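You operate a simulated robot arm through the tools that you are given. There is no shell and no other tool. Be economical: measure what you need, move in short steps, check, and stop when the job is done.

The job below is to be done with a simulated two-armed robot. You get a single attempt, and the scene is never put back.

TASK
Take the pink spool and put it on the white sheet on the chest top behind the cloth rolls. Open the cloth drawer, take the yellow folded cloth from the inside of the cloth drawer and put it on the small green mat and shut the drawer again. Open the tape drawer, put the green tape roll from the inside of the tape drawer on the bench top beside the drying rack, then shut the drawer. Shut the tall cupboard door. Push the grey board drawer shut. Take the yellow book and put it on the front of the white counter. Stack the gold foil roll from the bare bench top on top of the green foil roll. The order is free.
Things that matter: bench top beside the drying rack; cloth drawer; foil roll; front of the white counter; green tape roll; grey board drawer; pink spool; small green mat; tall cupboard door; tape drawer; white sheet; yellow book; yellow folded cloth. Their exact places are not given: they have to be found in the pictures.

The check looks at the end state, three seconds after you hand in, the way a careful person would. Anything else that was tipped, shoved, dropped, spilled or broken makes it a failure. Flat cloth is picked up by pressing the open fingertips on it (5 to 10 N) and closing them slowly along it; thin cloth reads only 2 to 8 mm in the jaws.

THE ROBOT
Two 7-joint arms with two-finger parallel grippers on one trunk, on a base that drives. Base frame: it is fixed to the floor where the robot stands at the start and does not move with it; the origin is under the middle of the robot, x ahead of it, y to its left, z up; the surface under the hand at the start is at about z = 930. Units: mm, rad, N and s.
The left shoulder is at the start at [70, 187, 1290], the right one opposite. With the tool pointing down near the work surface each hand reaches from about 300 to 800 mm from the robot's upright axis, wherever it stands, measured 20 degrees to its own side. Places, roughly: bench top beside the drying rack (26x12 cm) [-1640, -420, 900]; cloth drawer [1500, 100, 700]; foil roll [3000, 1250, 1000]; front of the white counter (16x158 cm) [2920, -1520, 880]; green tape roll (6x6x3 cm) [1600, 700, 800]; grey board drawer [1600, 100, 200]; pink spool (5x5x4 cm) [700, -100, 900]; small green mat [3000, 2200, 900]; tall cupboard door [1700, 700, 400]; tape drawer [1500, 700, 800]; white sheet (8x13x2 cm) [500, -600, 900]; yellow book (6x9x2 cm) [700, -500, 900]; yellow folded cloth (12x6x3 cm) [1600, 400, 700]. Payload 3.91 kg a hand.
The tool frame of a hand sits at the grasp point between the pads (the TCP): z along the fingers, y along the line on which they close. The tips reach 30 mm beyond it. Largest opening 110 mm; finger width 20, thickness 10; the body of the gripper, 48 by 112 mm, starts 55 mm behind the TCP.
Orientation is told as [roll, pitch, yaw] about the base's x, y, z axes, in that order, counted from this pose: with the fingers straight down and closing along the base's y, the tool's x points along the base's -x, its y along +y and its z along -z.

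THE INTERFACE
- The arms move only by the tool arm_command. It takes "left_plan", "right_plan" or both (then of equal length, played together; a hand with none holds still); each is one flat list of numbers, 6 for each row, row after row: the shift along the tool's x, y, z in m, then the turn, a rotation vector about the tool's x, y, z in rad. In form: [dx, dy, dz, ax, ay, az, dx, dy, dz, ax, ay, az, ...]. A call has 1 to 20 rows; each row is the pose to reach, as a shift and turn from the pose commanded when the call began, along the tool's axes at that moment. "left_jaw" and "right_jaw" are, for a hand that has rows, the finger opening in m, from 0 to 0.11, set as the call begins (left out, the last holds). Rows are played at 5 a second. More than 50 mm and 0.15 rad between two rows, or a gripper value outside its range, and nothing of the call is played. A pose out of reach is approached as far as the arm can. The call stops where the force on the tool passes 40 N (or 10 N more than at its start, if that is more) or the arm is blocked; 0.2 s more then pass. Each finger travels about 72 mm/s and halts on what it meets, pressing with about 43 N; the grip force reading is that of the motor and also rises with nothing between the fingers. The clock runs only during rows and for 0.2 s after the last one: add rows that repeat a pose to give the fingers time. It gives the time, the measured TCP pose, the force on the tool (base axes), the opening and the grip force at its end, in the units of the frame above (readings bear some noise), with the torque about the TCP (base axes, N m) and any sound that the robot's microphone picked up.
- Cameras (640 x 400 px; columns grow to the right, rows downward): "scene" is now at [110.8, -56.1, 1528.8]; the picture's right is [-0.67, -0.75, -0.00], its down [-0.43, 0.39, -0.82] and it looks along [0.61, -0.54, -0.58] (base axes); focal length 289 px, centre (320, 200). "left" rides on the left gripper at [72, -17, -103] in its tool frame; the picture's right is [0.23, 0.97, 0.00], its down [-0.76, 0.18, -0.62] and it looks along [-0.61, 0.14, 0.78] (tool axes); focal length 222 px, centre (320, 200). "right" rides on the right gripper at [72, 17, -103] in its tool frame; the picture's right is [-0.23, 0.97, 0.00], its down [-0.76, -0.18, -0.62] and it looks along [-0.61, -0.14, 0.78] (tool axes); focal length 222 px, centre (320, 200).
- grab_frame(camera): a new picture of that camera. It takes no simulated time.
- slide_trunk(by): slides the trunk up (or, below 0, down) by that many mm; the arms and the scene camera ride with it, the base frame stays. It gives what a move gives, with no picture.
- steer(legs): drives the robot by 1 to 6 legs, each [ahead, turn to the left] in mm and rad, along the robot's own axes; the way and the turn of a leg run together, so that a leg with both is an arc; at most 1500 mm and 3.142 rad a leg. The arms and the cameras ride along, it lands a little off, and it stops where it bumps. It gives what a move gives.
- pan_tilt(pan, tilt): turns the head with the scene camera to pan (to the left, within 1.501 rad either way) and tilt (down, from -0.506 to 1.204), counted from straight ahead of the robot. It gives what a move gives.
- point_at(camera, pixels): for up to 12 pixels [column, row] of the newest picture of that camera ("zoom" is the newest enlarged one), the place [x, y, z] in the base frame of the surface seen there, good to about 2 mm, but the place of the scene camera against the robot may be out by one fixed shift of up to 18 mm in any direction. It takes no simulated time.
- inspect(camera, box): a new picture of the part [left, top, right, bottom] of that camera's present view, enlarged. It takes no simulated time.
- sign_off(): hands the job in; it is judged then, once.

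Keep the steps short. Do not move on a guess: measure, check each grasp and each placing, and mend mistakes. In all there are 322 turns and 196 pictures (those below and enlarged ones count). Leave the grippers open and the arms clear of the work at the hand-in unless told otherwise, and finish with a single line.

The tools are called after ">>>" by a JSON object that holds its "api" and its "payload". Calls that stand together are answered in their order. arm_command: Moves the arms, as the interface text tells. Its arguments: {"type":"object","properties":{"left_plan":{"type":"array","items":{"type":"number"}},"left_jaw":{"type":"number"},"right_plan":{"type":"array","items":{"type":"number"}},"right_jaw":{"type":"number"}},"required":[]} The other tools are called the same way: slide_trunk (by) slides the trunk up or down; steer (legs) drives the base; pan_tilt (pan, tilt) turns the head that bears the scene camera; grab_frame (camera) takes a picture; point_at (camera, pixels) gives the place of the surface under pixels of a picture; inspect (camera, box) takes an enlarged picture of a part of a camera's view; sign_off () hands the job in.

At the start:

```text
time_s: 0.0
left_tool_pos: [520.0, -51.7, 1233.5]
left_tool_rot: [0.001, -0.001, 0.001]
left_contact_force: [0.3, -0.4, 0.4]
left_torque: [-0.01, -0.01, -0.01]
left_finger_gap: 110.0
left_gripper_force: 0.1
right_tool_pos: [345.4, -530.2, 1247.0]
right_tool_rot: [-0.001, 0.001, -0.001]
right_contact_force: [0.0, -0.9, -0.3]
right_torque: [-0.01, -0.01, 0.0]
right_finger_gap: 109.8
right_gripper_force: 0.1
trunk travel left (down, up): [-800.0, 140.0]
robot x, y, heading: [-1.0, 0.5, 0.003]
head pan, tilt: [-0.728, 0.618]
```

scene: 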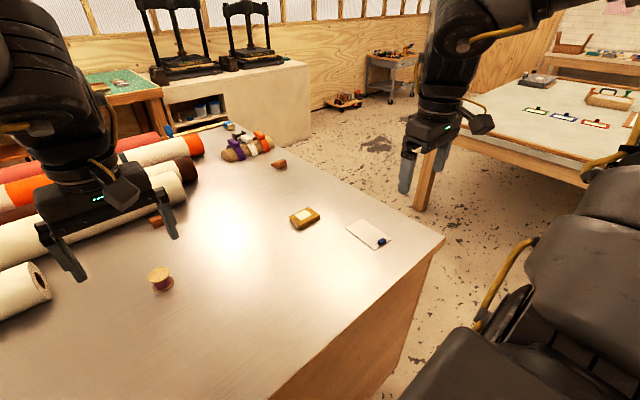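
right: 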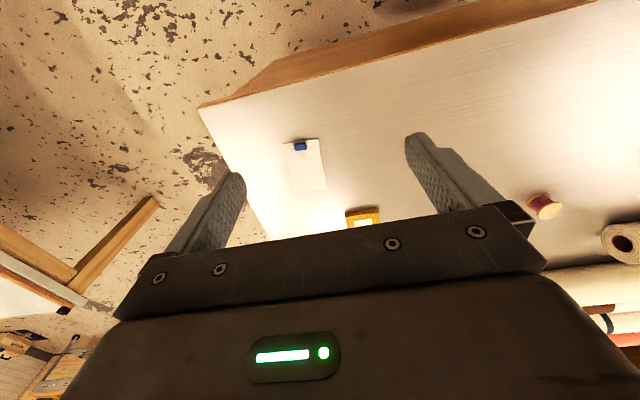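
left: 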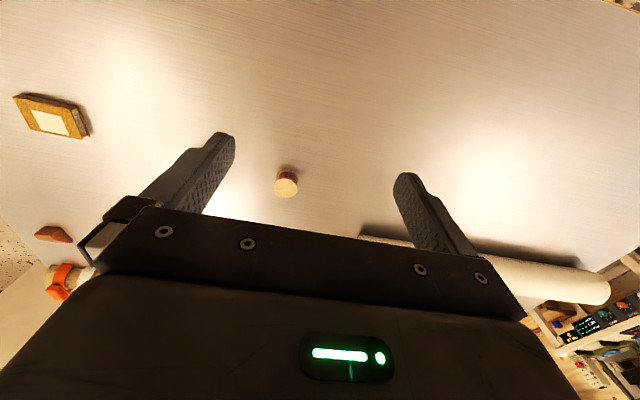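

I see the pink spool near (160,278), the yellow book near (305,218) and the white sheet near (368,235). I'll measure them first.

>>> {"api": "point_at", "payload": {"camera": "scene", "pixels": [[158, 271], [161, 286], [304, 214], [295, 219], [318, 214], [365, 232], [347, 230], [390, 243], [372, 222], [381, 241], [443, 240], [250, 250]]}}

>>> {"api": "point_at", "payload": {"camera": "left", "pixels": [[286, 185], [288, 174], [45, 122], [20, 97], [85, 130], [250, 100]]}}

>>> {"api": "inspect", "payload": {"camera": "scene", "box": [260, 180, 460, 305]}}

>>> {"api": "point_at", "payload": {"camera": "right", "pixels": [[543, 206], [362, 213], [310, 165], [300, 146], [285, 145], [320, 140], [326, 185], [290, 190]]}}

```text
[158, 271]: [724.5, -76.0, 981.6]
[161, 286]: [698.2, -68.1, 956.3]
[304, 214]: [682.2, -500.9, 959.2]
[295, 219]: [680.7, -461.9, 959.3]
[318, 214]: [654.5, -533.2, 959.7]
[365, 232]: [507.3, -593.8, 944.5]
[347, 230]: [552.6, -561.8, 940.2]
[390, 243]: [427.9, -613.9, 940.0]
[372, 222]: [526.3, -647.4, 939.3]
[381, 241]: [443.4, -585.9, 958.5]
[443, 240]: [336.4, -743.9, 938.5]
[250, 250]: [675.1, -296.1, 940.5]
```

```text
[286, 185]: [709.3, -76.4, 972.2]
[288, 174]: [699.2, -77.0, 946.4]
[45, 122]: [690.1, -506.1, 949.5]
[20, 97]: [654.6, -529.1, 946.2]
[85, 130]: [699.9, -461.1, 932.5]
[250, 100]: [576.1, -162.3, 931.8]
```

```text
3.20 times, centred on (360, 242) of scene
```

zoom: 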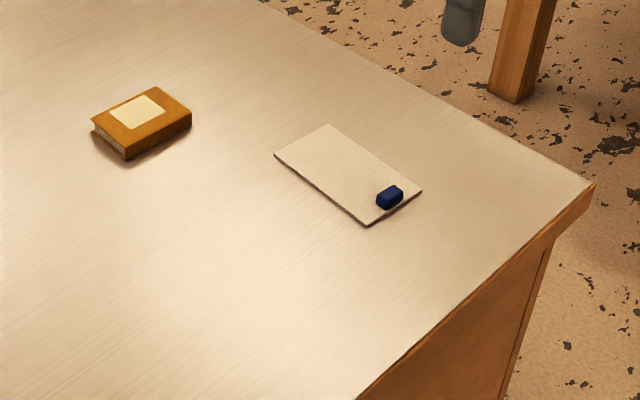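

```text
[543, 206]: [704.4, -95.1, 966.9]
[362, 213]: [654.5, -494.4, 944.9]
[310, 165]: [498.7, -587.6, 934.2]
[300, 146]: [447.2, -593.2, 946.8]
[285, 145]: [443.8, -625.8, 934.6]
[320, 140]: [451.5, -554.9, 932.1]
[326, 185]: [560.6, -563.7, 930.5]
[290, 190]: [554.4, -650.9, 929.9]
```

The wrist cameras show the spool at about (709,-80) with its top at 972, and the table at 931. I'll move the left hand aside and bring the right hand over the spool.

>>> {"api": "arm_command", "payload": {"right_plan": [-0.026, 0.034, 0.008, 0, 0, 0, -0.052, 0.068, 0.016, 0, 0, 0, -0.078, 0.102, 0.024, 0, 0, 0, -0.104, 0.136, 0.032, 0, 0, 0, -0.13, 0.17, 0.04, 0, 0, 0, -0.156, 0.204, 0.048, 0, 0, 0, -0.182, 0.238, 0.056, 0, 0, 0, -0.208, 0.272, 0.064, 0, 0, 0, -0.234, 0.306, 0.072, 0, 0, 0, -0.26, 0.34, 0.08, 0, 0, 0, -0.286, 0.374, 0.088, 0, 0, 0, -0.312, 0.408, 0.096, 0, 0, 0, -0.338, 0.442, 0.104, 0, 0, 0], "left_plan": [0.008, 0.027, 0, 0, 0, 0, 0.016, 0.054, 0, 0, 0, 0, 0.024, 0.081, 0, 0, 0, 0, 0.032, 0.108, 0, 0, 0, 0, 0.04, 0.135, 0, 0, 0, 0, 0.048, 0.162, 0, 0, 0, 0, 0.056, 0.189, 0, 0, 0, 0, 0.064, 0.216, 0, 0, 0, 0, 0.072, 0.243, 0, 0, 0, 0, 0.08, 0.27, 0, 0, 0, 0, 0.088, 0.297, 0, 0, 0, 0, 0.096, 0.324, 0, 0, 0, 0, 0.104, 0.351, 0, 0, 0, 0]}}

>>> {"api": "grab_frame", "payload": {"camera": "right"}}

```text
time_s: 2.8
left_tool_pos: [368.1, 235.5, 1218.3]
left_tool_rot: [0.003, -0.001, 0.006]
left_contact_force: [-0.8, 0.6, -0.3]
left_torque: [-0.02, -0.01, -0.01]
left_finger_gap: 109.9
left_gripper_force: 0.0
left hand out of reach, approached as far as the arm can: row 9, 10, 11, 12, 13
right_tool_pos: [535.5, -264.9, 1146.7]
right_tool_rot: [0.002, -0.001, 0.001]
right_contact_force: [0.4, 0.0, 1.0]
right_torque: [-0.01, 0.0, -0.02]
right_finger_gap: 110.0
right_gripper_force: 0.1
right hand out of reach, approached as far as the arm can: row 8, 9, 10, 11, 12, 13
trunk travel left (down, up): [-800.0, 140.0]
robot x, y, heading: [2.6, 1.0, 0.003]
head pan, tilt: [-0.728, 0.618]
```

```text
191 pictures are left
```

right: 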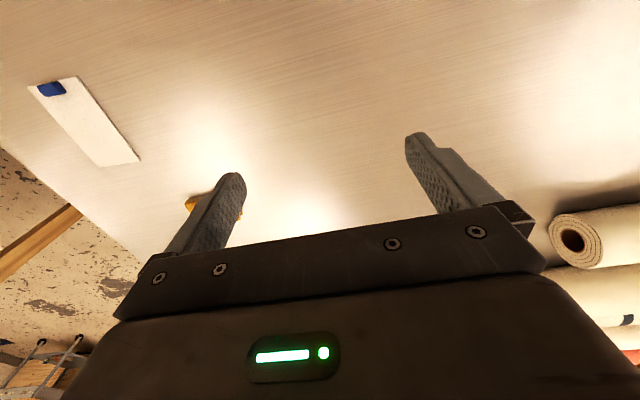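

Both hands stopped at their reach limit because they are high. I'll lower the right hand a little and see which pose the commands count from.

>>> {"api": "arm_command", "payload": {"right_plan": [0, 0, 0.04, 0, 0, 0, 0, 0, 0.08, 0, 0, 0], "left_plan": [0, 0, 0.04, 0, 0, 0, 0, 0, 0.06, 0, 0, 0]}}

```text
time_s: 3.4
left_tool_pos: [369.6, 235.1, 1153.5]
left_tool_rot: [-0.001, 0.002, 0.001]
left_contact_force: [-1.3, 0.5, -0.7]
left_torque: [0.02, 0.03, 0.0]
left_finger_gap: 109.9
left_gripper_force: 0.0
right_tool_pos: [533.1, -272.2, 1070.6]
right_tool_rot: [0.005, 0.001, 0.0]
right_contact_force: [-0.7, -0.5, 0.2]
right_torque: [0.0, -0.03, 0.01]
right_finger_gap: 110.0
right_gripper_force: 0.0
right hand out of reach, approached as far as the arm can: row 2
trunk travel left (down, up): [-800.0, 140.0]
robot x, y, heading: [-0.7, 1.1, -0.002]
head pan, tilt: [-0.728, 0.618]
```

Commands count from the measured pose. I'll go down to about z=1010, where the fingertips are still above the spool, and then move across.

>>> {"api": "arm_command", "payload": {"right_plan": [0, 0, 0.03, 0, 0, 0, 0, 0, 0.06, 0, 0, 0, -0.035, 0.035, 0.06, 0, 0, 0, -0.07, 0.07, 0.06, 0, 0, 0, -0.1, 0.1, 0.06, 0, 0, 0, -0.12, 0.14, 0.06, 0, 0, 0]}}

>>> {"api": "grab_frame", "payload": {"camera": "right"}}

```text
time_s: 4.8
left_tool_pos: [367.9, 234.9, 1154.7]
left_tool_rot: [0.0, 0.001, 0.001]
left_contact_force: [-1.6, -0.1, 0.1]
left_torque: [0.01, 0.03, -0.02]
left_finger_gap: 110.2
left_gripper_force: 0.0
right_tool_pos: [531.3, -278.0, 1062.0]
right_tool_rot: [0.002, 0.001, 0.0]
right_contact_force: [-0.6, -0.9, 0.1]
right_torque: [0.01, 0.0, 0.02]
right_finger_gap: 109.9
right_gripper_force: 0.0
right hand out of reach, approached as far as the arm can: row 1, 2, 3, 4, 5, 6
trunk travel left (down, up): [-800.0, 140.0]
robot x, y, heading: [3.9, -1.1, 0.003]
head pan, tilt: [-0.728, 0.618]
```

```text
190 pictures are left
```

right: 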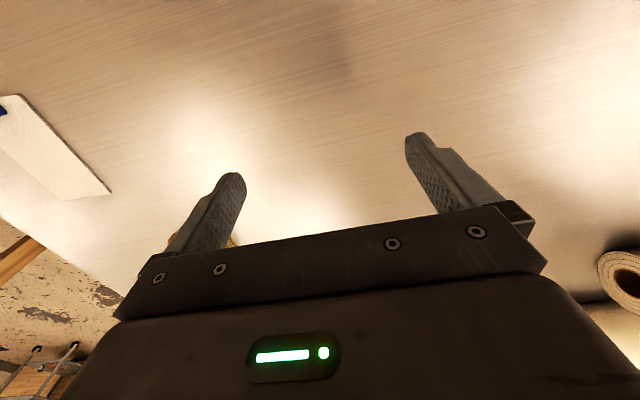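

The arm is stuck at a joint limit. The spool is round, so the yaw is free. I'll try turning the hand left (+yaw) and then lowering it.

>>> {"api": "arm_command", "payload": {"right_plan": [0, 0, 0, 0, 0, -0.14, 0, 0, 0, 0, 0, -0.28, 0, 0, 0, 0, 0, -0.42, 0, 0, 0.03, 0, 0, -0.5, 0, 0, 0.05, 0, 0, -0.5]}}

```text
time_s: 6.0
left_tool_pos: [369.1, 233.8, 1155.6]
left_tool_rot: [-0.001, 0.001, 0.0]
left_contact_force: [-0.2, -0.2, -0.3]
left_torque: [0.0, 0.02, 0.01]
left_finger_gap: 109.9
left_gripper_force: 0.0
right_tool_pos: [521.5, -292.3, 1024.6]
right_tool_rot: [0.003, -0.003, 0.503]
right_contact_force: [0.9, 0.7, 0.1]
right_torque: [0.0, -0.02, -0.02]
right_finger_gap: 110.2
right_gripper_force: 0.0
right hand out of reach, approached as far as the arm can: row 4, 5
trunk travel left (down, up): [-800.0, 140.0]
robot x, y, heading: [-1.5, -1.7, 0.002]
head pan, tilt: [-0.728, 0.618]
```

I'll look at the arms with the scene camera to see what limits the move.

>>> {"api": "pan_tilt", "payload": {"pan": -0.2, "tilt": 0.75}}

>>> {"api": "grab_frame", "payload": {"camera": "scene"}}

```text
time_s: 7.0
left_tool_pos: [367.9, 234.5, 1156.4]
left_tool_rot: [-0.001, 0.001, 0.0]
left_contact_force: [0.3, 0.5, 0.3]
left_torque: [0.0, 0.01, 0.03]
left_finger_gap: 110.2
left_gripper_force: 0.0
right_tool_pos: [520.2, -291.5, 1024.9]
right_tool_rot: [0.003, -0.003, 0.502]
right_contact_force: [0.7, 0.3, -0.4]
right_torque: [-0.02, 0.01, 0.0]
right_finger_gap: 109.9
right_gripper_force: 0.1
trunk travel left (down, up): [-800.0, 140.0]
robot x, y, heading: [-0.5, -1.3, -0.001]
head pan, tilt: [-0.201, 0.75]
```

```text
189 pictures are left
```

scene: 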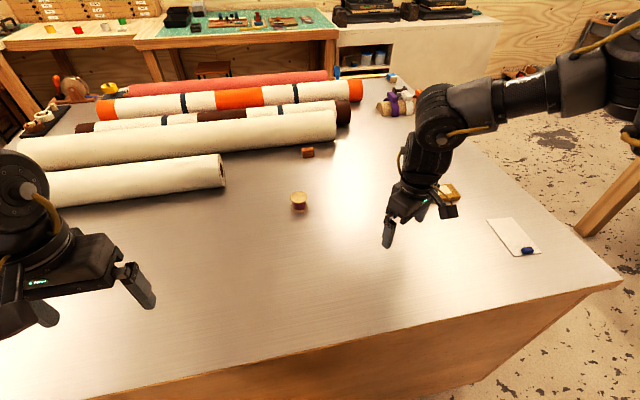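

The right arm does best about 20° to its own side. I'll turn the base left 0.25 rad so the spool lies there.

>>> {"api": "steer", "payload": {"legs": [[0, 0.25]]}}

>>> {"api": "arm_command", "payload": {"right_plan": [-0.03, 0, 0, 0, 0, 0, -0.06, 0, 0, 0, 0, 0, -0.09, 0, 0, 0, 0, 0]}}

>>> {"api": "grab_frame", "payload": {"camera": "right"}}

```text
time_s: 8.2
left_tool_pos: [299.4, 318.0, 1155.0]
left_tool_rot: [0.002, 0.002, 0.251]
left_contact_force: [-0.7, -0.7, 0.7]
left_torque: [-0.02, 0.0, 0.05]
left_finger_gap: 109.9
left_gripper_force: 0.1
right_tool_pos: [578.1, -155.2, 1023.7]
right_tool_rot: [0.002, -0.001, 0.75]
right_contact_force: [-0.7, 0.2, -0.3]
right_torque: [0.02, 0.0, -0.01]
right_finger_gap: 110.1
right_gripper_force: 0.0
trunk travel left (down, up): [-800.0, 140.0]
robot x, y, heading: [-0.5, 2.1, 0.25]
head pan, tilt: [-0.201, 0.75]
```

```text
time_s: 9.0
left_tool_pos: [299.5, 319.0, 1154.8]
left_tool_rot: [-0.001, -0.001, 0.249]
left_contact_force: [-0.4, 0.7, 0.3]
left_torque: [0.01, 0.03, 0.03]
left_finger_gap: 109.6
left_gripper_force: 0.1
right_tool_pos: [602.0, -151.7, 1049.2]
right_tool_rot: [0.001, -0.001, 0.752]
right_contact_force: [-0.1, -1.2, 0.1]
right_torque: [-0.01, 0.02, -0.02]
right_finger_gap: 110.1
right_gripper_force: 0.0
right hand out of reach, approached as far as the arm can: row 1, 2, 3
trunk travel left (down, up): [-800.0, 140.0]
robot x, y, heading: [1.8, 2.4, 0.252]
head pan, tilt: [-0.201, 0.75]
```

```text
188 pictures are left
```

right: 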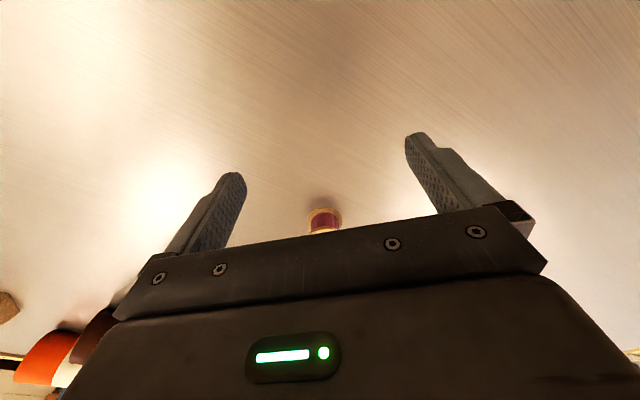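

I'll lift both hands and lower the trunk, so that shoulder height suits the work surface better, then check the reach.

>>> {"api": "arm_command", "payload": {"right_plan": [0, 0, -0.04, 0, 0, 0, 0, 0, -0.08, 0, 0, 0, 0, 0, -0.12, 0, 0, 0, 0, 0, -0.15, 0, 0, 0], "left_plan": [0, 0, -0.04, 0, 0, 0, 0, 0, -0.08, 0, 0, 0, 0, 0, -0.12, 0, 0, 0, 0, 0, -0.15, 0, 0, 0]}}

```text
time_s: 10.0
left_tool_pos: [281.4, 297.9, 1294.3]
left_tool_rot: [0.002, -0.001, 0.254]
left_contact_force: [-0.8, -0.5, 0.1]
left_torque: [0.04, -0.02, 0.0]
left_finger_gap: 109.6
left_gripper_force: 0.1
left hand out of reach, approached as far as the arm can: row 3, 4
right_tool_pos: [598.5, -156.0, 1204.2]
right_tool_rot: [0.002, -0.008, 0.752]
right_contact_force: [-0.5, -0.1, 0.3]
right_torque: [0.01, -0.06, -0.02]
right_finger_gap: 109.9
right_gripper_force: 0.1
trunk travel left (down, up): [-800.0, 140.0]
robot x, y, heading: [-0.7, 0.7, 0.254]
head pan, tilt: [-0.201, 0.75]
```

>>> {"api": "slide_trunk", "payload": {"by": -130}}

>>> {"api": "arm_command", "payload": {"right_plan": [-0.03, 0, 0, 0, 0, 0, -0.06, 0, 0, 0, 0, 0, -0.06, 0, 0.02, 0, 0, 0, -0.06, 0, 0.04, 0, 0, 0]}}

>>> {"api": "grab_frame", "payload": {"camera": "right"}}

```text
time_s: 11.6
left_tool_pos: [284.4, 300.6, 1163.5]
left_tool_rot: [0.0, 0.0, 0.251]
left_contact_force: [0.7, 0.4, 0.5]
left_torque: [-0.02, -0.01, -0.04]
left_finger_gap: 110.2
left_gripper_force: 0.1
right_tool_pos: [602.3, -152.6, 1072.3]
right_tool_rot: [0.001, -0.005, 0.752]
right_contact_force: [-0.4, -0.3, -0.1]
right_torque: [0.0, 0.02, -0.02]
right_finger_gap: 109.9
right_gripper_force: 0.1
trunk travel left (down, up): [-670.0, 270.0]
robot x, y, heading: [4.7, 0.7, 0.252]
head pan, tilt: [-0.201, 0.75]
```

```text
time_s: 12.6
left_tool_pos: [286.4, 301.2, 1164.2]
left_tool_rot: [0.0, 0.001, 0.252]
left_contact_force: [0.0, -0.2, -0.1]
left_torque: [0.0, 0.01, 0.03]
left_finger_gap: 110.0
left_gripper_force: 0.1
right_tool_pos: [621.3, -145.4, 1021.4]
right_tool_rot: [0.004, -0.01, 0.751]
right_contact_force: [1.0, 0.0, -0.5]
right_torque: [-0.03, 0.02, 0.01]
right_finger_gap: 110.0
right_gripper_force: 0.1
right hand out of reach, approached as far as the arm can: row 1, 2, 3, 4
trunk travel left (down, up): [-670.0, 270.0]
robot x, y, heading: [0.1, -1.4, 0.25]
head pan, tilt: [-0.201, 0.75]
```

```text
187 pictures are left
```

right: 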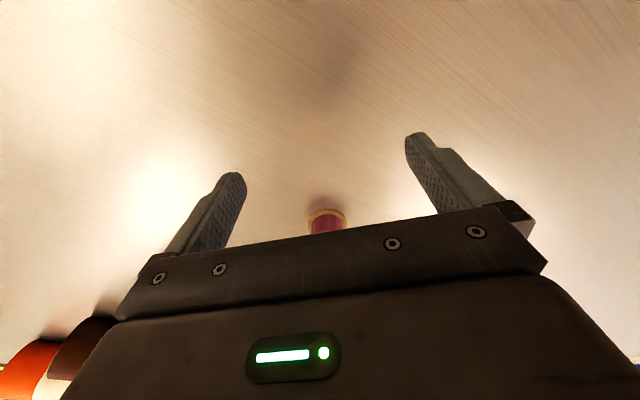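

Still short of the spool. The yaw might be costing reach, so I'll turn it back to in line with the robot and try again.

>>> {"api": "arm_command", "payload": {"right_plan": [0, 0, -0.02, 0, 0, 0.14, 0, 0, -0.02, 0, 0, 0.28, 0, 0, -0.02, 0, 0, 0.42, 0, 0, -0.02, 0, 0, 0.5, 0, 0, 0, 0, 0, 0.5]}}

>>> {"api": "arm_command", "payload": {"right_plan": [-0.03, 0, 0, 0, 0, 0, -0.06, 0, 0, 0, 0, 0, -0.06, 0, 0.02, 0, 0, 0, -0.06, 0, 0.04, 0, 0, 0]}}

```text
time_s: 13.8
left_tool_pos: [286.3, 299.3, 1162.6]
left_tool_rot: [0.001, -0.001, 0.251]
left_contact_force: [-0.3, -0.1, 0.5]
left_torque: [0.02, 0.01, 0.0]
left_finger_gap: 110.2
left_gripper_force: 0.1
right_tool_pos: [621.4, -145.5, 1021.8]
right_tool_rot: [0.006, -0.003, 0.249]
right_contact_force: [-0.7, 0.1, -0.7]
right_torque: [-0.01, -0.02, -0.01]
right_finger_gap: 109.9
right_gripper_force: 0.1
right hand out of reach, approached as far as the arm can: row 1, 2, 3, 4
trunk travel left (down, up): [-670.0, 270.0]
robot x, y, heading: [-1.1, 1.9, 0.251]
head pan, tilt: [-0.201, 0.75]
```

```text
time_s: 14.8
left_tool_pos: [285.2, 299.8, 1163.6]
left_tool_rot: [0.001, 0.0, 0.25]
left_contact_force: [0.4, -1.9, 0.4]
left_torque: [-0.04, -0.01, -0.01]
left_finger_gap: 109.9
left_gripper_force: 0.1
right_tool_pos: [647.0, -163.8, 990.7]
right_tool_rot: [0.005, -0.006, 0.251]
right_contact_force: [0.4, 0.7, -0.5]
right_torque: [-0.03, -0.05, 0.03]
right_finger_gap: 109.9
right_gripper_force: 0.1
right hand out of reach, approached as far as the arm can: row 1, 2, 3, 4
trunk travel left (down, up): [-670.0, 270.0]
robot x, y, heading: [1.1, 1.7, 0.249]
head pan, tilt: [-0.201, 0.75]
```

I'd rather bring the base closer than fight the reach. I'll look at the room between the base and the chest front.

>>> {"api": "pan_tilt", "payload": {"pan": 0, "tilt": 1.2}}

>>> {"api": "grab_frame", "payload": {"camera": "scene"}}

```text
time_s: 15.7
left_tool_pos: [285.1, 300.2, 1162.7]
left_tool_rot: [0.0, -0.001, 0.252]
left_contact_force: [-0.6, -0.2, -0.1]
left_torque: [-0.01, -0.03, -0.01]
left_finger_gap: 110.0
left_gripper_force: 0.1
right_tool_pos: [645.6, -164.2, 991.2]
right_tool_rot: [0.005, -0.007, 0.252]
right_contact_force: [0.0, 0.2, 0.5]
right_torque: [-0.02, 0.0, 0.02]
right_finger_gap: 110.2
right_gripper_force: 0.1
trunk travel left (down, up): [-670.0, 270.0]
robot x, y, heading: [-0.5, 0.4, 0.25]
head pan, tilt: [0.0, 1.201]
```

```text
186 pictures are left
```

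scene: 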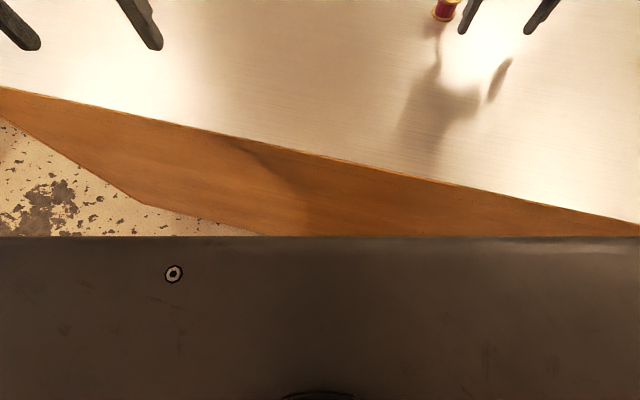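

>>> {"api": "point_at", "payload": {"camera": "scene", "pixels": [[300, 148], [500, 193], [100, 112], [250, 233], [200, 217], [140, 205], [400, 250], [600, 245], [445, 8]]}}

```text
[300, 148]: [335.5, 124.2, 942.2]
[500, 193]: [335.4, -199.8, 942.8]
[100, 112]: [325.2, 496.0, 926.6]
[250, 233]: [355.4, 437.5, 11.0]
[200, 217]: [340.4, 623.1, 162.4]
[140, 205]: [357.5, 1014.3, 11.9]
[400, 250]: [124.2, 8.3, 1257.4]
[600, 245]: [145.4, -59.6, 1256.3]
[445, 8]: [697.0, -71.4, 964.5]
```

The chest front is at x≈345. A lower trunk seemed to help, so I'll raise the hand and lower the trunk more before reaching out.

>>> {"api": "arm_command", "payload": {"right_plan": [0, 0, -0.04, 0, 0, 0, 0, 0, -0.08, 0, 0, 0, 0, 0, -0.11, 0, 0, 0], "left_plan": [0, 0, -0.04, 0, 0, 0, 0, 0, -0.08, 0, 0, 0, 0, 0, -0.11, 0, 0, 0]}}

>>> {"api": "slide_trunk", "payload": {"by": -100}}

>>> {"api": "arm_command", "payload": {"right_plan": [-0.02, 0.02, 0, 0, 0, 0, -0.04, 0.04, 0, 0, 0, 0, -0.06, 0.06, 0, 0, 0, 0]}}

```text
time_s: 16.5
left_tool_pos: [257.3, 265.5, 1233.2]
left_tool_rot: [0.0, -0.001, 0.253]
left_contact_force: [0.3, -0.1, -0.4]
left_torque: [-0.03, -0.02, 0.03]
left_finger_gap: 110.0
left_gripper_force: 0.0
left hand out of reach, approached as far as the arm can: row 1, 2, 3
right_tool_pos: [626.8, -182.1, 1085.8]
right_tool_rot: [0.006, -0.007, 0.252]
right_contact_force: [0.2, -0.6, 0.1]
right_torque: [0.0, -0.01, 0.0]
right_finger_gap: 110.1
right_gripper_force: 0.0
right hand out of reach, approached as far as the arm can: row 1, 2, 3
trunk travel left (down, up): [-670.0, 270.0]
robot x, y, heading: [2.1, 1.4, 0.252]
head pan, tilt: [0.0, 1.201]
```

```text
time_s: 17.8
left_tool_pos: [258.8, 266.3, 1133.4]
left_tool_rot: [0.001, -0.002, 0.251]
left_contact_force: [-0.9, 0.0, 0.0]
left_torque: [0.02, -0.03, -0.01]
left_finger_gap: 110.0
left_gripper_force: 0.1
right_tool_pos: [626.6, -181.4, 984.8]
right_tool_rot: [0.009, -0.007, 0.252]
right_contact_force: [-0.1, -0.1, -0.3]
right_torque: [0.03, -0.01, 0.01]
right_finger_gap: 110.1
right_gripper_force: 0.0
trunk travel left (down, up): [-570.0, 370.0]
robot x, y, heading: [-2.2, 3.1, 0.245]
head pan, tilt: [0.0, 1.201]
```

```text
time_s: 18.6
left_tool_pos: [259.3, 267.2, 1134.8]
left_tool_rot: [0.0, -0.001, 0.255]
left_contact_force: [-0.2, 0.3, 1.1]
left_torque: [-0.03, -0.01, -0.01]
left_finger_gap: 110.3
left_gripper_force: 0.0
right_tool_pos: [625.3, -167.5, 968.1]
right_tool_rot: [0.01, -0.01, 0.252]
right_contact_force: [0.5, 0.2, 0.1]
right_torque: [0.02, 0.01, -0.01]
right_finger_gap: 109.9
right_gripper_force: 0.0
right hand out of reach, approached as far as the arm can: row 1, 2, 3
trunk travel left (down, up): [-570.0, 370.0]
robot x, y, heading: [-2.8, 0.9, 0.256]
head pan, tilt: [0.0, 1.201]
```

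Pushing outward drove the hand downward, so here the wrist is above the shoulder and a higher trunk should help. I'll raise the trunk again and come down along a line.

>>> {"api": "slide_trunk", "payload": {"by": 230}}

>>> {"api": "arm_command", "payload": {"right_plan": [0, 0, 0.04, 0, 0, 0, 0, 0, 0.08, 0, 0, 0, 0, 0, 0.12, 0, 0, 0, 0, 0, 0.15, 0, 0, 0, 0, 0, 0.18, 0, 0, 0]}}

>>> {"api": "arm_command", "payload": {"right_plan": [-0.02, 0.02, 0, 0, 0, 0, -0.04, 0.04, 0, 0, 0, 0, -0.06, 0.06, 0, 0, 0, 0]}}

```text
time_s: 21.0
left_tool_pos: [259.3, 265.5, 1363.2]
left_tool_rot: [0.0, -0.002, 0.254]
left_contact_force: [-0.1, 0.6, 1.4]
left_torque: [0.03, 0.02, 0.01]
left_finger_gap: 109.9
left_gripper_force: 0.1
right_tool_pos: [625.2, -167.1, 1198.8]
right_tool_rot: [0.01, -0.01, 0.252]
right_contact_force: [0.5, 0.2, 0.0]
right_torque: [0.02, 0.02, 0.0]
right_finger_gap: 110.2
right_gripper_force: 0.0
trunk travel left (down, up): [-800.0, 140.0]
robot x, y, heading: [-0.1, 0.0, 0.25]
head pan, tilt: [0.0, 1.201]
```

```text
time_s: 22.2
left_tool_pos: [258.9, 265.2, 1362.6]
left_tool_rot: [0.0, -0.001, 0.254]
left_contact_force: [0.1, -0.2, -0.5]
left_torque: [0.0, 0.01, 0.0]
left_finger_gap: 109.9
left_gripper_force: 0.1
right_tool_pos: [619.4, -174.6, 1025.1]
right_tool_rot: [0.012, -0.013, 0.25]
right_contact_force: [0.3, 0.5, 0.0]
right_torque: [0.0, 0.05, 0.01]
right_finger_gap: 110.0
right_gripper_force: 0.0
right hand out of reach, approached as far as the arm can: row 5
trunk travel left (down, up): [-800.0, 140.0]
robot x, y, heading: [0.8, 1.5, 0.25]
head pan, tilt: [0.0, 1.201]
```

```text
time_s: 23.0
left_tool_pos: [259.3, 265.6, 1363.4]
left_tool_rot: [-0.001, -0.003, 0.252]
left_contact_force: [-0.2, 0.0, 0.5]
left_torque: [-0.04, 0.01, 0.02]
left_finger_gap: 110.1
left_gripper_force: 0.0
right_tool_pos: [620.8, -159.5, 1052.2]
right_tool_rot: [0.011, -0.012, 0.252]
right_contact_force: [1.5, 0.3, -0.1]
right_torque: [0.02, 0.02, -0.01]
right_finger_gap: 110.0
right_gripper_force: 0.1
right hand out of reach, approached as far as the arm can: row 1, 2, 3
trunk travel left (down, up): [-800.0, 140.0]
robot x, y, heading: [-0.3, -2.7, 0.253]
head pan, tilt: [0.0, 1.201]
```

I'll look at the right arm's posture to understand the limit.

>>> {"api": "pan_tilt", "payload": {"pan": -0.9, "tilt": 0.6}}

>>> {"api": "grab_frame", "payload": {"camera": "scene"}}

```text
time_s: 24.2
left_tool_pos: [259.0, 266.1, 1363.1]
left_tool_rot: [-0.001, -0.001, 0.253]
left_contact_force: [0.2, -0.6, -0.3]
left_torque: [0.02, 0.01, -0.01]
left_finger_gap: 109.9
left_gripper_force: 0.0
right_tool_pos: [620.7, -160.1, 1051.0]
right_tool_rot: [0.01, -0.012, 0.251]
right_contact_force: [0.5, -0.5, -0.2]
right_torque: [0.01, 0.03, 0.0]
right_finger_gap: 109.9
right_gripper_force: 0.1
trunk travel left (down, up): [-800.0, 140.0]
robot x, y, heading: [2.6, 3.7, 0.25]
head pan, tilt: [-0.901, 0.6]
```

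```text
185 pictures are left
```

scene: 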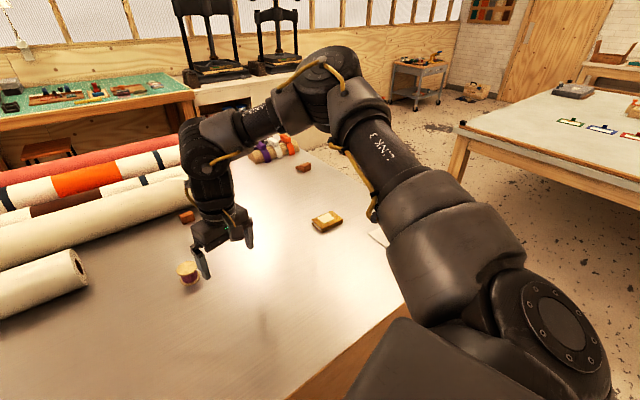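

The elbow is bent about 90°, so this looks like an arm posture trap and not full stretch. I'll draw the hand in on its 20° line, then go straight out.

>>> {"api": "arm_command", "payload": {"right_plan": [0.03, 0.04, -0.02, 0, 0, 0, 0.06, 0.08, -0.05, 0, 0, 0, 0.09, 0.12, -0.06, 0, 0, 0, 0.12, 0.145, -0.06, 0, 0, 0, 0.15, 0.155, -0.06, 0, 0, 0]}}

>>> {"api": "arm_command", "payload": {"right_plan": [-0.038, -0.014, 0, 0, 0, 0, -0.076, -0.028, 0, 0, 0, 0, -0.113, -0.041, 0, 0, 0, 0, -0.15, -0.055, 0, 0, 0, 0, -0.188, -0.069, 0, 0, 0, 0, -0.226, -0.083, 0, 0, 0, 0]}}

```text
refused: row 1 steps farther than a row can; nothing moved
```

```text
time_s: 25.6
left_tool_pos: [258.5, 265.6, 1362.4]
left_tool_rot: [-0.001, -0.001, 0.254]
left_contact_force: [-0.3, 0.0, -0.1]
left_torque: [0.0, 0.01, 0.01]
left_finger_gap: 110.3
left_gripper_force: 0.2
right_tool_pos: [696.5, -234.4, 1080.3]
right_tool_rot: [0.01, -0.013, 0.252]
right_contact_force: [-0.3, -0.5, 0.1]
right_torque: [0.01, 0.01, 0.04]
right_finger_gap: 109.9
right_gripper_force: 0.0
right hand out of reach, approached as far as the arm can: row 1, 2, 3, 4, 5, 6
trunk travel left (down, up): [-800.0, 140.0]
robot x, y, heading: [1.8, 5.4, 0.252]
head pan, tilt: [-0.901, 0.6]
```

The hand went out much further, to (696,-234), so reach is better at 33° to its own side. I'll turn the base left another 0.23 rad, which swings the hand over the spool.

>>> {"api": "steer", "payload": {"legs": [[0, 0.23]]}}

>>> {"api": "grab_frame", "payload": {"camera": "right"}}

```text
time_s: 26.9
left_tool_pos: [192.4, 317.5, 1363.3]
left_tool_rot: [0.002, 0.001, 0.482]
left_contact_force: [0.0, -0.9, -0.8]
left_torque: [-0.04, -0.02, 0.0]
left_finger_gap: 109.7
left_gripper_force: 0.0
right_tool_pos: [733.2, -70.1, 1080.2]
right_tool_rot: [0.012, -0.013, 0.479]
right_contact_force: [-0.9, -0.5, -0.6]
right_torque: [0.0, -0.01, 0.0]
right_finger_gap: 110.1
right_gripper_force: 0.0
trunk travel left (down, up): [-800.0, 140.0]
robot x, y, heading: [-0.6, 0.2, 0.476]
head pan, tilt: [-0.901, 0.6]
```

```text
184 pictures are left
```

right: 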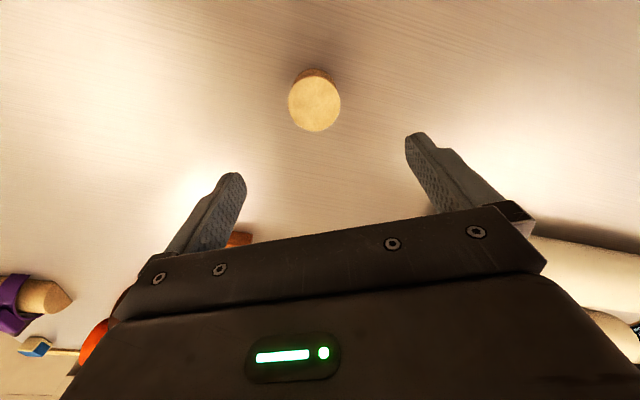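

The spool shows clearly at (314,103), so I'll measure its top.

>>> {"api": "point_at", "payload": {"camera": "right", "pixels": [[314, 104], [291, 104], [338, 104], [314, 80], [314, 128], [250, 60]]}}

```text
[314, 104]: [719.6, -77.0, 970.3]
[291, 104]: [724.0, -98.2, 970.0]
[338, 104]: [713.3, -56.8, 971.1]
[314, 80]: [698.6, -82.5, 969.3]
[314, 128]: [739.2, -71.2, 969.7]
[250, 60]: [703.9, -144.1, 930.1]
```

The spool centre is (719,-77) with its top at 970. I'll go down to TCP z≈967 over it, then look again.

>>> {"api": "arm_command", "payload": {"right_plan": [0.016, 0, 0.03, 0, 0, 0, 0.016, 0, 0.06, 0, 0, 0, 0.016, 0, 0.08, 0, 0, 0], "right_jaw": 0.11}}

>>> {"api": "grab_frame", "payload": {"camera": "right"}}

```text
time_s: 27.6
left_tool_pos: [190.7, 319.0, 1362.7]
left_tool_rot: [-0.002, -0.001, 0.483]
left_contact_force: [-0.3, 0.0, 0.0]
left_torque: [-0.05, 0.01, -0.04]
left_finger_gap: 109.8
left_gripper_force: 0.0
right_tool_pos: [709.6, -85.3, 1008.8]
right_tool_rot: [0.01, -0.017, 0.479]
right_contact_force: [-0.1, -1.0, 0.0]
right_torque: [0.0, 0.01, 0.03]
right_finger_gap: 109.9
right_gripper_force: 0.1
right hand out of reach, approached as far as the arm can: row 2, 3
trunk travel left (down, up): [-800.0, 140.0]
robot x, y, heading: [-2.3, 0.4, 0.478]
head pan, tilt: [-0.901, 0.6]
```

```text
183 pictures are left
```

right: 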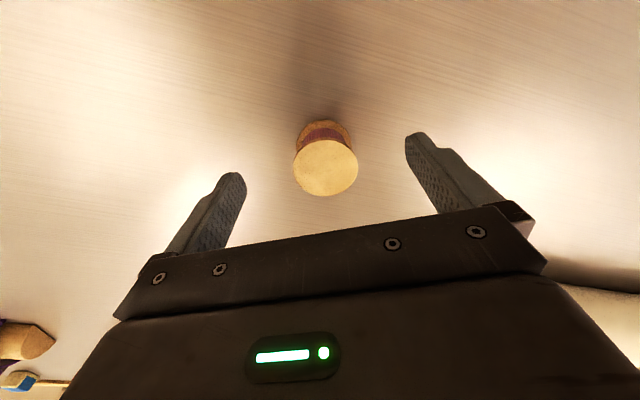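

The height limit hit again with the hand well centred across the fingers. I'll lower the trunk 30 mm and then push 12 mm forward.

>>> {"api": "slide_trunk", "payload": {"by": -32}}

>>> {"api": "arm_command", "payload": {"right_plan": [-0.008, 0.003, 0.0, 0, 0, 0, -0.013, 0.003, 0.003, 0, 0, 0]}}

>>> {"api": "grab_frame", "payload": {"camera": "right"}}

```text
time_s: 28.4
left_tool_pos: [192.1, 316.3, 1331.8]
left_tool_rot: [0.001, -0.003, 0.481]
left_contact_force: [-0.8, 0.6, 0.2]
left_torque: [0.0, -0.01, 0.02]
left_finger_gap: 110.0
left_gripper_force: 0.1
right_tool_pos: [708.9, -85.4, 975.6]
right_tool_rot: [0.011, -0.016, 0.479]
right_contact_force: [-0.5, -0.7, 0.3]
right_torque: [-0.03, 0.02, 0.05]
right_finger_gap: 110.2
right_gripper_force: 0.1
trunk travel left (down, up): [-768.0, 172.0]
robot x, y, heading: [-0.2, -2.8, 0.479]
head pan, tilt: [-0.901, 0.6]
```

```text
time_s: 29.0
left_tool_pos: [191.9, 316.6, 1332.1]
left_tool_rot: [0.0, -0.001, 0.483]
left_contact_force: [0.5, 0.2, -0.8]
left_torque: [-0.02, -0.02, -0.01]
left_finger_gap: 110.2
left_gripper_force: 0.1
right_tool_pos: [711.7, -83.5, 980.9]
right_tool_rot: [0.012, -0.016, 0.479]
right_contact_force: [-0.9, 1.3, 0.3]
right_torque: [-0.02, -0.01, -0.02]
right_finger_gap: 110.0
right_gripper_force: 0.0
right hand out of reach, approached as far as the arm can: row 1, 2
trunk travel left (down, up): [-768.0, 172.0]
robot x, y, heading: [3.3, 0.9, 0.481]
head pan, tilt: [-0.901, 0.6]
```

```text
182 pictures are left
```

right: 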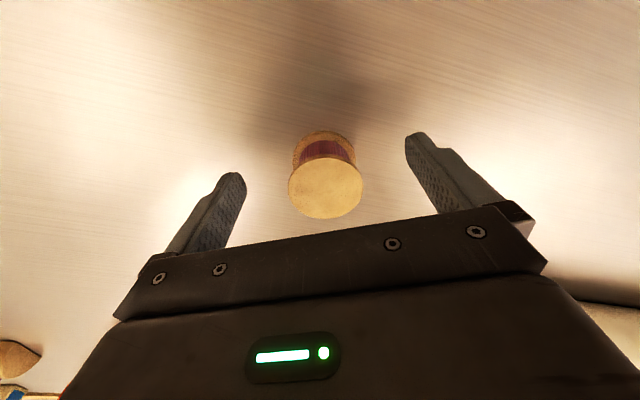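

I'll raise the hand 32 mm while going forward, then lower the trunk 46 mm.

>>> {"api": "arm_command", "payload": {"right_plan": [-0.004, 0.002, -0.016, 0, 0, 0, -0.01, 0.003, -0.032, 0, 0, 0]}}

>>> {"api": "slide_trunk", "payload": {"by": -45}}

```text
time_s: 29.6
left_tool_pos: [191.4, 317.9, 1331.2]
left_tool_rot: [-0.001, 0.0, 0.481]
left_contact_force: [0.8, -0.3, 0.8]
left_torque: [0.0, -0.03, -0.03]
left_finger_gap: 109.9
left_gripper_force: 0.0
right_tool_pos: [717.4, -75.7, 1013.2]
right_tool_rot: [0.013, -0.016, 0.477]
right_contact_force: [-0.1, 0.8, 0.0]
right_torque: [0.03, -0.02, -0.02]
right_finger_gap: 109.8
right_gripper_force: 0.0
trunk travel left (down, up): [-768.0, 172.0]
robot x, y, heading: [2.6, -0.8, 0.477]
head pan, tilt: [-0.901, 0.6]
```

```text
time_s: 30.5
left_tool_pos: [190.7, 315.7, 1285.5]
left_tool_rot: [0.001, 0.0, 0.481]
left_contact_force: [0.6, -0.1, 0.7]
left_torque: [-0.06, 0.03, -0.02]
left_finger_gap: 109.7
left_gripper_force: 0.1
right_tool_pos: [719.5, -76.5, 967.2]
right_tool_rot: [0.013, -0.016, 0.481]
right_contact_force: [0.7, 0.3, 0.7]
right_torque: [0.01, -0.01, -0.01]
right_finger_gap: 110.2
right_gripper_force: 0.0
trunk travel left (down, up): [-723.0, 217.0]
robot x, y, heading: [1.1, 1.5, 0.477]
head pan, tilt: [-0.901, 0.6]
```

The TCP is right over the spool at (719,-76,967), so I'll close the fingers and lift a little.

>>> {"api": "arm_command", "payload": {"right_plan": [0, 0, 0, 0, 0, 0, 0, 0, 0, 0, 0, 0, 0, 0, 0, 0, 0, 0, 0, 0, 0, 0, 0, 0, 0, 0, -0.02, 0, 0, 0, 0, 0, -0.04, 0, 0, 0], "right_jaw": 0.03}}

>>> {"api": "grab_frame", "payload": {"camera": "right"}}

```text
time_s: 31.9
left_tool_pos: [191.5, 317.4, 1285.6]
left_tool_rot: [-0.002, -0.003, 0.482]
left_contact_force: [0.1, 0.3, 0.3]
left_torque: [0.01, -0.02, 0.03]
left_finger_gap: 110.0
left_gripper_force: 0.0
right_tool_pos: [717.1, -75.9, 1008.0]
right_tool_rot: [0.013, -0.016, 0.479]
right_contact_force: [-0.4, 0.2, -0.7]
right_torque: [0.01, -0.03, -0.02]
right_finger_gap: 46.0
right_gripper_force: 43.1
trunk travel left (down, up): [-723.0, 217.0]
robot x, y, heading: [-1.0, -0.8, 0.477]
head pan, tilt: [-0.901, 0.6]
```

```text
181 pictures are left
```

right: 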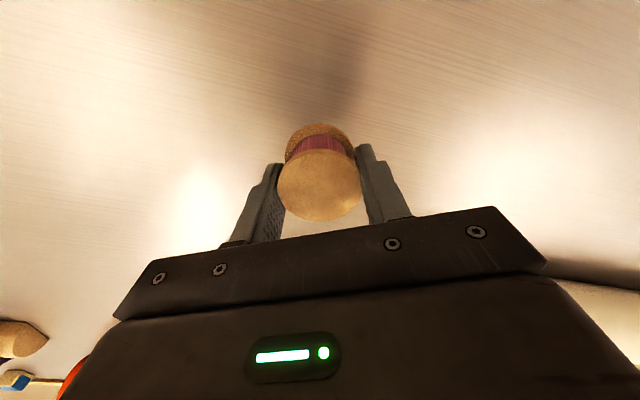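

It's gripped at 46 mm. I'll raise it 60 mm and turn the base right so the sheet lies on the hand's outer side.

>>> {"api": "arm_command", "payload": {"right_plan": [0.01, 0, -0.03, 0, 0, 0, 0.02, 0, -0.06, 0, 0, 0]}}

>>> {"api": "steer", "payload": {"legs": [[0, -0.55]]}}

>>> {"api": "grab_frame", "payload": {"camera": "right"}}

```text
time_s: 32.5
left_tool_pos: [189.9, 317.6, 1287.3]
left_tool_rot: [-0.002, -0.004, 0.481]
left_contact_force: [0.2, 0.4, -0.6]
left_torque: [-0.05, -0.04, 0.02]
left_finger_gap: 110.0
left_gripper_force: 0.1
right_tool_pos: [698.8, -88.0, 1069.2]
right_tool_rot: [0.012, -0.015, 0.479]
right_contact_force: [0.3, 0.3, -0.3]
right_torque: [0.01, -0.07, 0.03]
right_finger_gap: 45.8
right_gripper_force: 43.1
trunk travel left (down, up): [-723.0, 217.0]
robot x, y, heading: [-0.6, 3.2, 0.482]
head pan, tilt: [-0.901, 0.6]
```

```text
time_s: 34.5
left_tool_pos: [329.9, 168.9, 1287.3]
left_tool_rot: [-0.002, 0.001, -0.074]
left_contact_force: [0.8, 0.1, 0.8]
left_torque: [-0.02, 0.0, -0.03]
left_finger_gap: 110.0
left_gripper_force: 0.1
right_tool_pos: [549.9, -443.3, 1068.8]
right_tool_rot: [0.012, -0.016, -0.075]
right_contact_force: [0.3, -0.7, -1.2]
right_torque: [-0.03, -0.03, -0.01]
right_finger_gap: 46.0
right_gripper_force: 43.4
trunk travel left (down, up): [-723.0, 217.0]
robot x, y, heading: [2.7, 1.0, -0.076]
head pan, tilt: [-0.901, 0.6]
```

```text
180 pictures are left
```

right: 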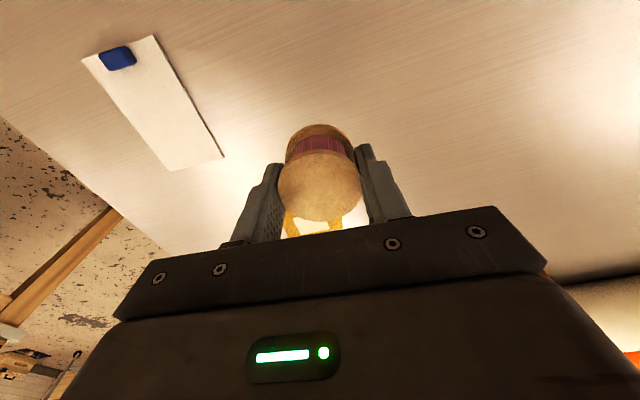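

>>> {"api": "point_at", "payload": {"camera": "right", "pixels": [[85, 61], [150, 38], [220, 156], [170, 168], [117, 58], [160, 110], [133, 62]]}}

```text
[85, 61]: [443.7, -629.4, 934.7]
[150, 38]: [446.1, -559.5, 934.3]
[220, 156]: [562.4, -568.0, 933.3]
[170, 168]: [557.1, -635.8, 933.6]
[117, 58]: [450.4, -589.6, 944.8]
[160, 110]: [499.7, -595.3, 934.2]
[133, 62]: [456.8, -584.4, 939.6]
```

The sheet spans x 441–562 and y -563 to -635, with the blue eraser below x 465. I'll place the spool at (517,-600), moving over it first.

>>> {"api": "arm_command", "payload": {"right_plan": [0.006, -0.04, 0, 0, 0, 0, 0.012, -0.08, 0, 0, 0, 0, 0.018, -0.12, 0, 0, 0, 0, 0.021, -0.159, 0, 0, 0, 0, 0.021, -0.159, 0.03, 0, 0, 0, 0.021, -0.159, 0.06, 0, 0, 0]}}

>>> {"api": "grab_frame", "payload": {"camera": "right"}}

```text
time_s: 35.9
left_tool_pos: [330.1, 167.6, 1285.5]
left_tool_rot: [0.001, 0.001, -0.073]
left_contact_force: [0.7, -0.1, 0.0]
left_torque: [0.02, 0.02, -0.03]
left_finger_gap: 110.0
left_gripper_force: 0.0
right_tool_pos: [518.4, -599.7, 1007.2]
right_tool_rot: [0.012, -0.015, -0.075]
right_contact_force: [0.6, -0.7, -0.5]
right_torque: [-0.01, -0.01, 0.0]
right_finger_gap: 46.0
right_gripper_force: 42.9
trunk travel left (down, up): [-723.0, 217.0]
robot x, y, heading: [0.4, 0.7, -0.074]
head pan, tilt: [-0.901, 0.6]
```

```text
179 pictures are left
```

right: 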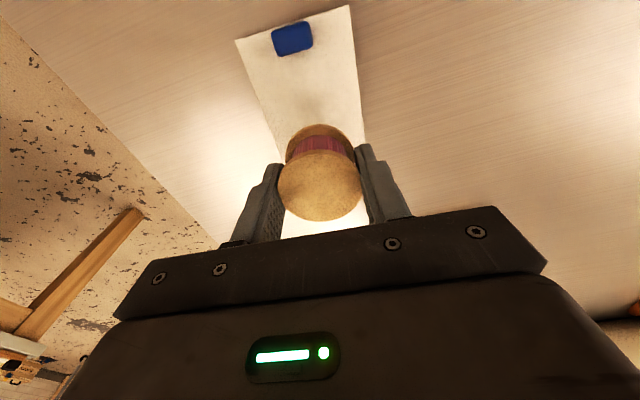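

It's aligned over the sheet, so I'll lower to 971.

>>> {"api": "arm_command", "payload": {"right_plan": [0, 0, 0.015, 0, 0, 0, 0, 0, 0.028, 0, 0, 0, 0, 0, 0.036, 0, 0, 0, 0, 0, 0.036, 0, 0, 0]}}

>>> {"api": "arm_command", "payload": {"right_plan": [0, 0, 0, 0, 0, 0, 0, 0, 0, 0, 0, 0, 0, 0, 0, 0, 0, 0, 0, 0, 0, 0, 0, 0, 0, 0, -0.03, 0, 0, 0, 0, 0, -0.07, 0, 0, 0, 0, 0, -0.11, 0, 0, 0], "right_jaw": 0.11}}

>>> {"api": "grab_frame", "payload": {"camera": "right"}}

```text
time_s: 36.9
left_tool_pos: [328.2, 169.5, 1286.5]
left_tool_rot: [-0.002, -0.002, -0.074]
left_contact_force: [-0.7, 0.1, 0.6]
left_torque: [-0.02, -0.03, -0.03]
left_finger_gap: 110.1
left_gripper_force: 0.1
right_tool_pos: [517.4, -596.6, 971.9]
right_tool_rot: [0.013, -0.019, -0.078]
right_contact_force: [-0.9, -2.4, 12.3]
right_torque: [-0.28, 0.06, -0.02]
right_finger_gap: 46.0
right_gripper_force: 43.0
trunk travel left (down, up): [-723.0, 217.0]
robot x, y, heading: [-1.1, -2.7, -0.069]
head pan, tilt: [-0.901, 0.6]
```

```text
time_s: 38.5
left_tool_pos: [328.6, 169.3, 1286.8]
left_tool_rot: [-0.002, 0.0, -0.073]
left_contact_force: [-0.5, -1.1, -0.3]
left_torque: [-0.05, -0.05, -0.01]
left_finger_gap: 110.3
left_gripper_force: 0.0
right_tool_pos: [516.0, -600.8, 1080.4]
right_tool_rot: [0.011, -0.015, -0.075]
right_contact_force: [-0.3, 0.3, -0.6]
right_torque: [0.01, -0.01, 0.02]
right_finger_gap: 110.0
right_gripper_force: 0.0
trunk travel left (down, up): [-723.0, 217.0]
robot x, y, heading: [-0.1, 1.9, -0.081]
head pan, tilt: [-0.901, 0.6]
```

```text
178 pictures are left
```

right: 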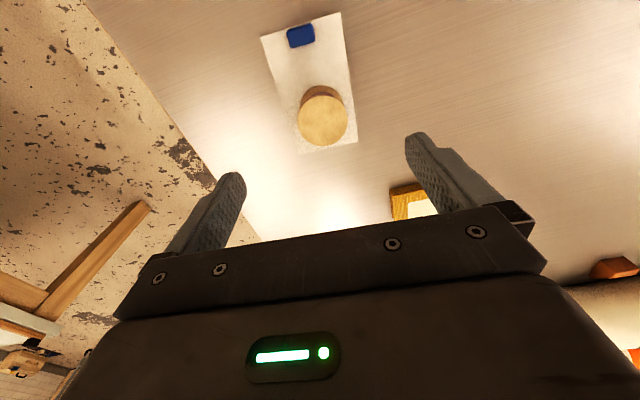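

The spool stands on the sheet. Next I'll map the room with the scene camera.

>>> {"api": "pan_tilt", "payload": {"pan": -0.55, "tilt": 0.35}}

>>> {"api": "grab_frame", "payload": {"camera": "scene"}}

>>> {"api": "point_at", "payload": {"camera": "scene", "pixels": [[320, 100], [320, 150], [320, 200], [250, 120], [200, 120], [400, 150], [400, 200], [450, 150], [500, 200], [150, 150], [560, 150], [300, 250]]}}

```text
time_s: 39.3
left_tool_pos: [330.1, 168.6, 1286.4]
left_tool_rot: [0.002, 0.0, -0.073]
left_contact_force: [-0.2, -1.1, -0.7]
left_torque: [-0.01, 0.03, -0.01]
left_finger_gap: 109.9
left_gripper_force: 0.0
right_tool_pos: [516.2, -601.8, 1079.4]
right_tool_rot: [0.012, -0.014, -0.077]
right_contact_force: [0.1, -0.1, 0.0]
right_torque: [-0.01, 0.01, -0.02]
right_finger_gap: 110.2
right_gripper_force: 0.0
trunk travel left (down, up): [-723.0, 217.0]
robot x, y, heading: [-0.2, 0.7, -0.078]
head pan, tilt: [-0.55, 0.351]
```

```text
177 pictures are left
```

scene: 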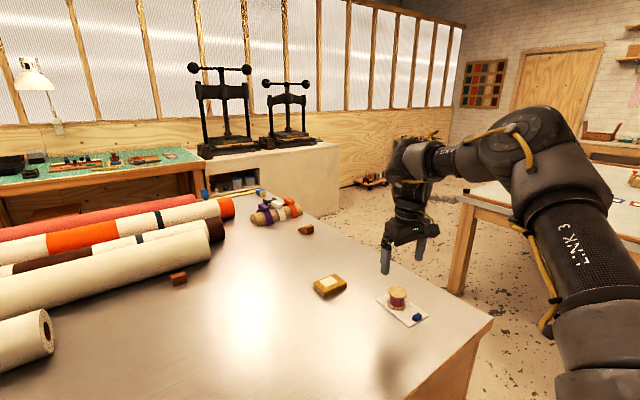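

```text
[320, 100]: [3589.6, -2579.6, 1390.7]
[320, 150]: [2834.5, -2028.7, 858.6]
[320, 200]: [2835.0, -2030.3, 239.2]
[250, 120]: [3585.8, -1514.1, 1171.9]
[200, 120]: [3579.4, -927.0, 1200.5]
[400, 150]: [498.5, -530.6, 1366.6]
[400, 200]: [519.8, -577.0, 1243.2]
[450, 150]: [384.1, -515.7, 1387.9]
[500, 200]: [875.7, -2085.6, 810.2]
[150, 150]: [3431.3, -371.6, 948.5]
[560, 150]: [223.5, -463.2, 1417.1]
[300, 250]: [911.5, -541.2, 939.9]
```

>>> {"api": "inspect", "payload": {"camera": "scene", "box": [160, 120, 520, 345]}}

>>> {"api": "point_at", "payload": {"camera": "scene", "pixels": [[492, 318], [350, 225], [263, 187], [337, 150], [338, 218], [205, 195], [468, 197], [455, 290], [370, 186], [352, 218], [440, 270], [170, 170]]}}

```text
1.78 times, centred on (340, 232) of scene
```

zoom: 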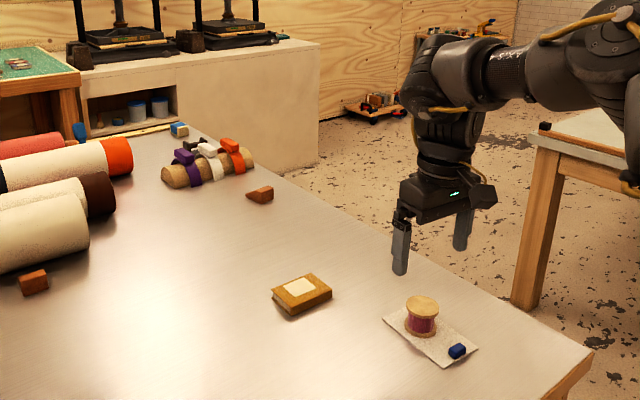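

```text
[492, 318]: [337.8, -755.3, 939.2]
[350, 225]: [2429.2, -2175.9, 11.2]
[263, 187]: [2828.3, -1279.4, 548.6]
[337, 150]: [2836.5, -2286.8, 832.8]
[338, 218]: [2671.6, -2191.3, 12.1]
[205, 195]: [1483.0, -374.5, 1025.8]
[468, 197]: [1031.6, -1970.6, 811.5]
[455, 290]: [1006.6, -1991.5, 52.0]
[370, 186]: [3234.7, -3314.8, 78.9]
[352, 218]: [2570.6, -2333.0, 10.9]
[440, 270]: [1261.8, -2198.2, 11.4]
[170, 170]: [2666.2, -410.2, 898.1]
```

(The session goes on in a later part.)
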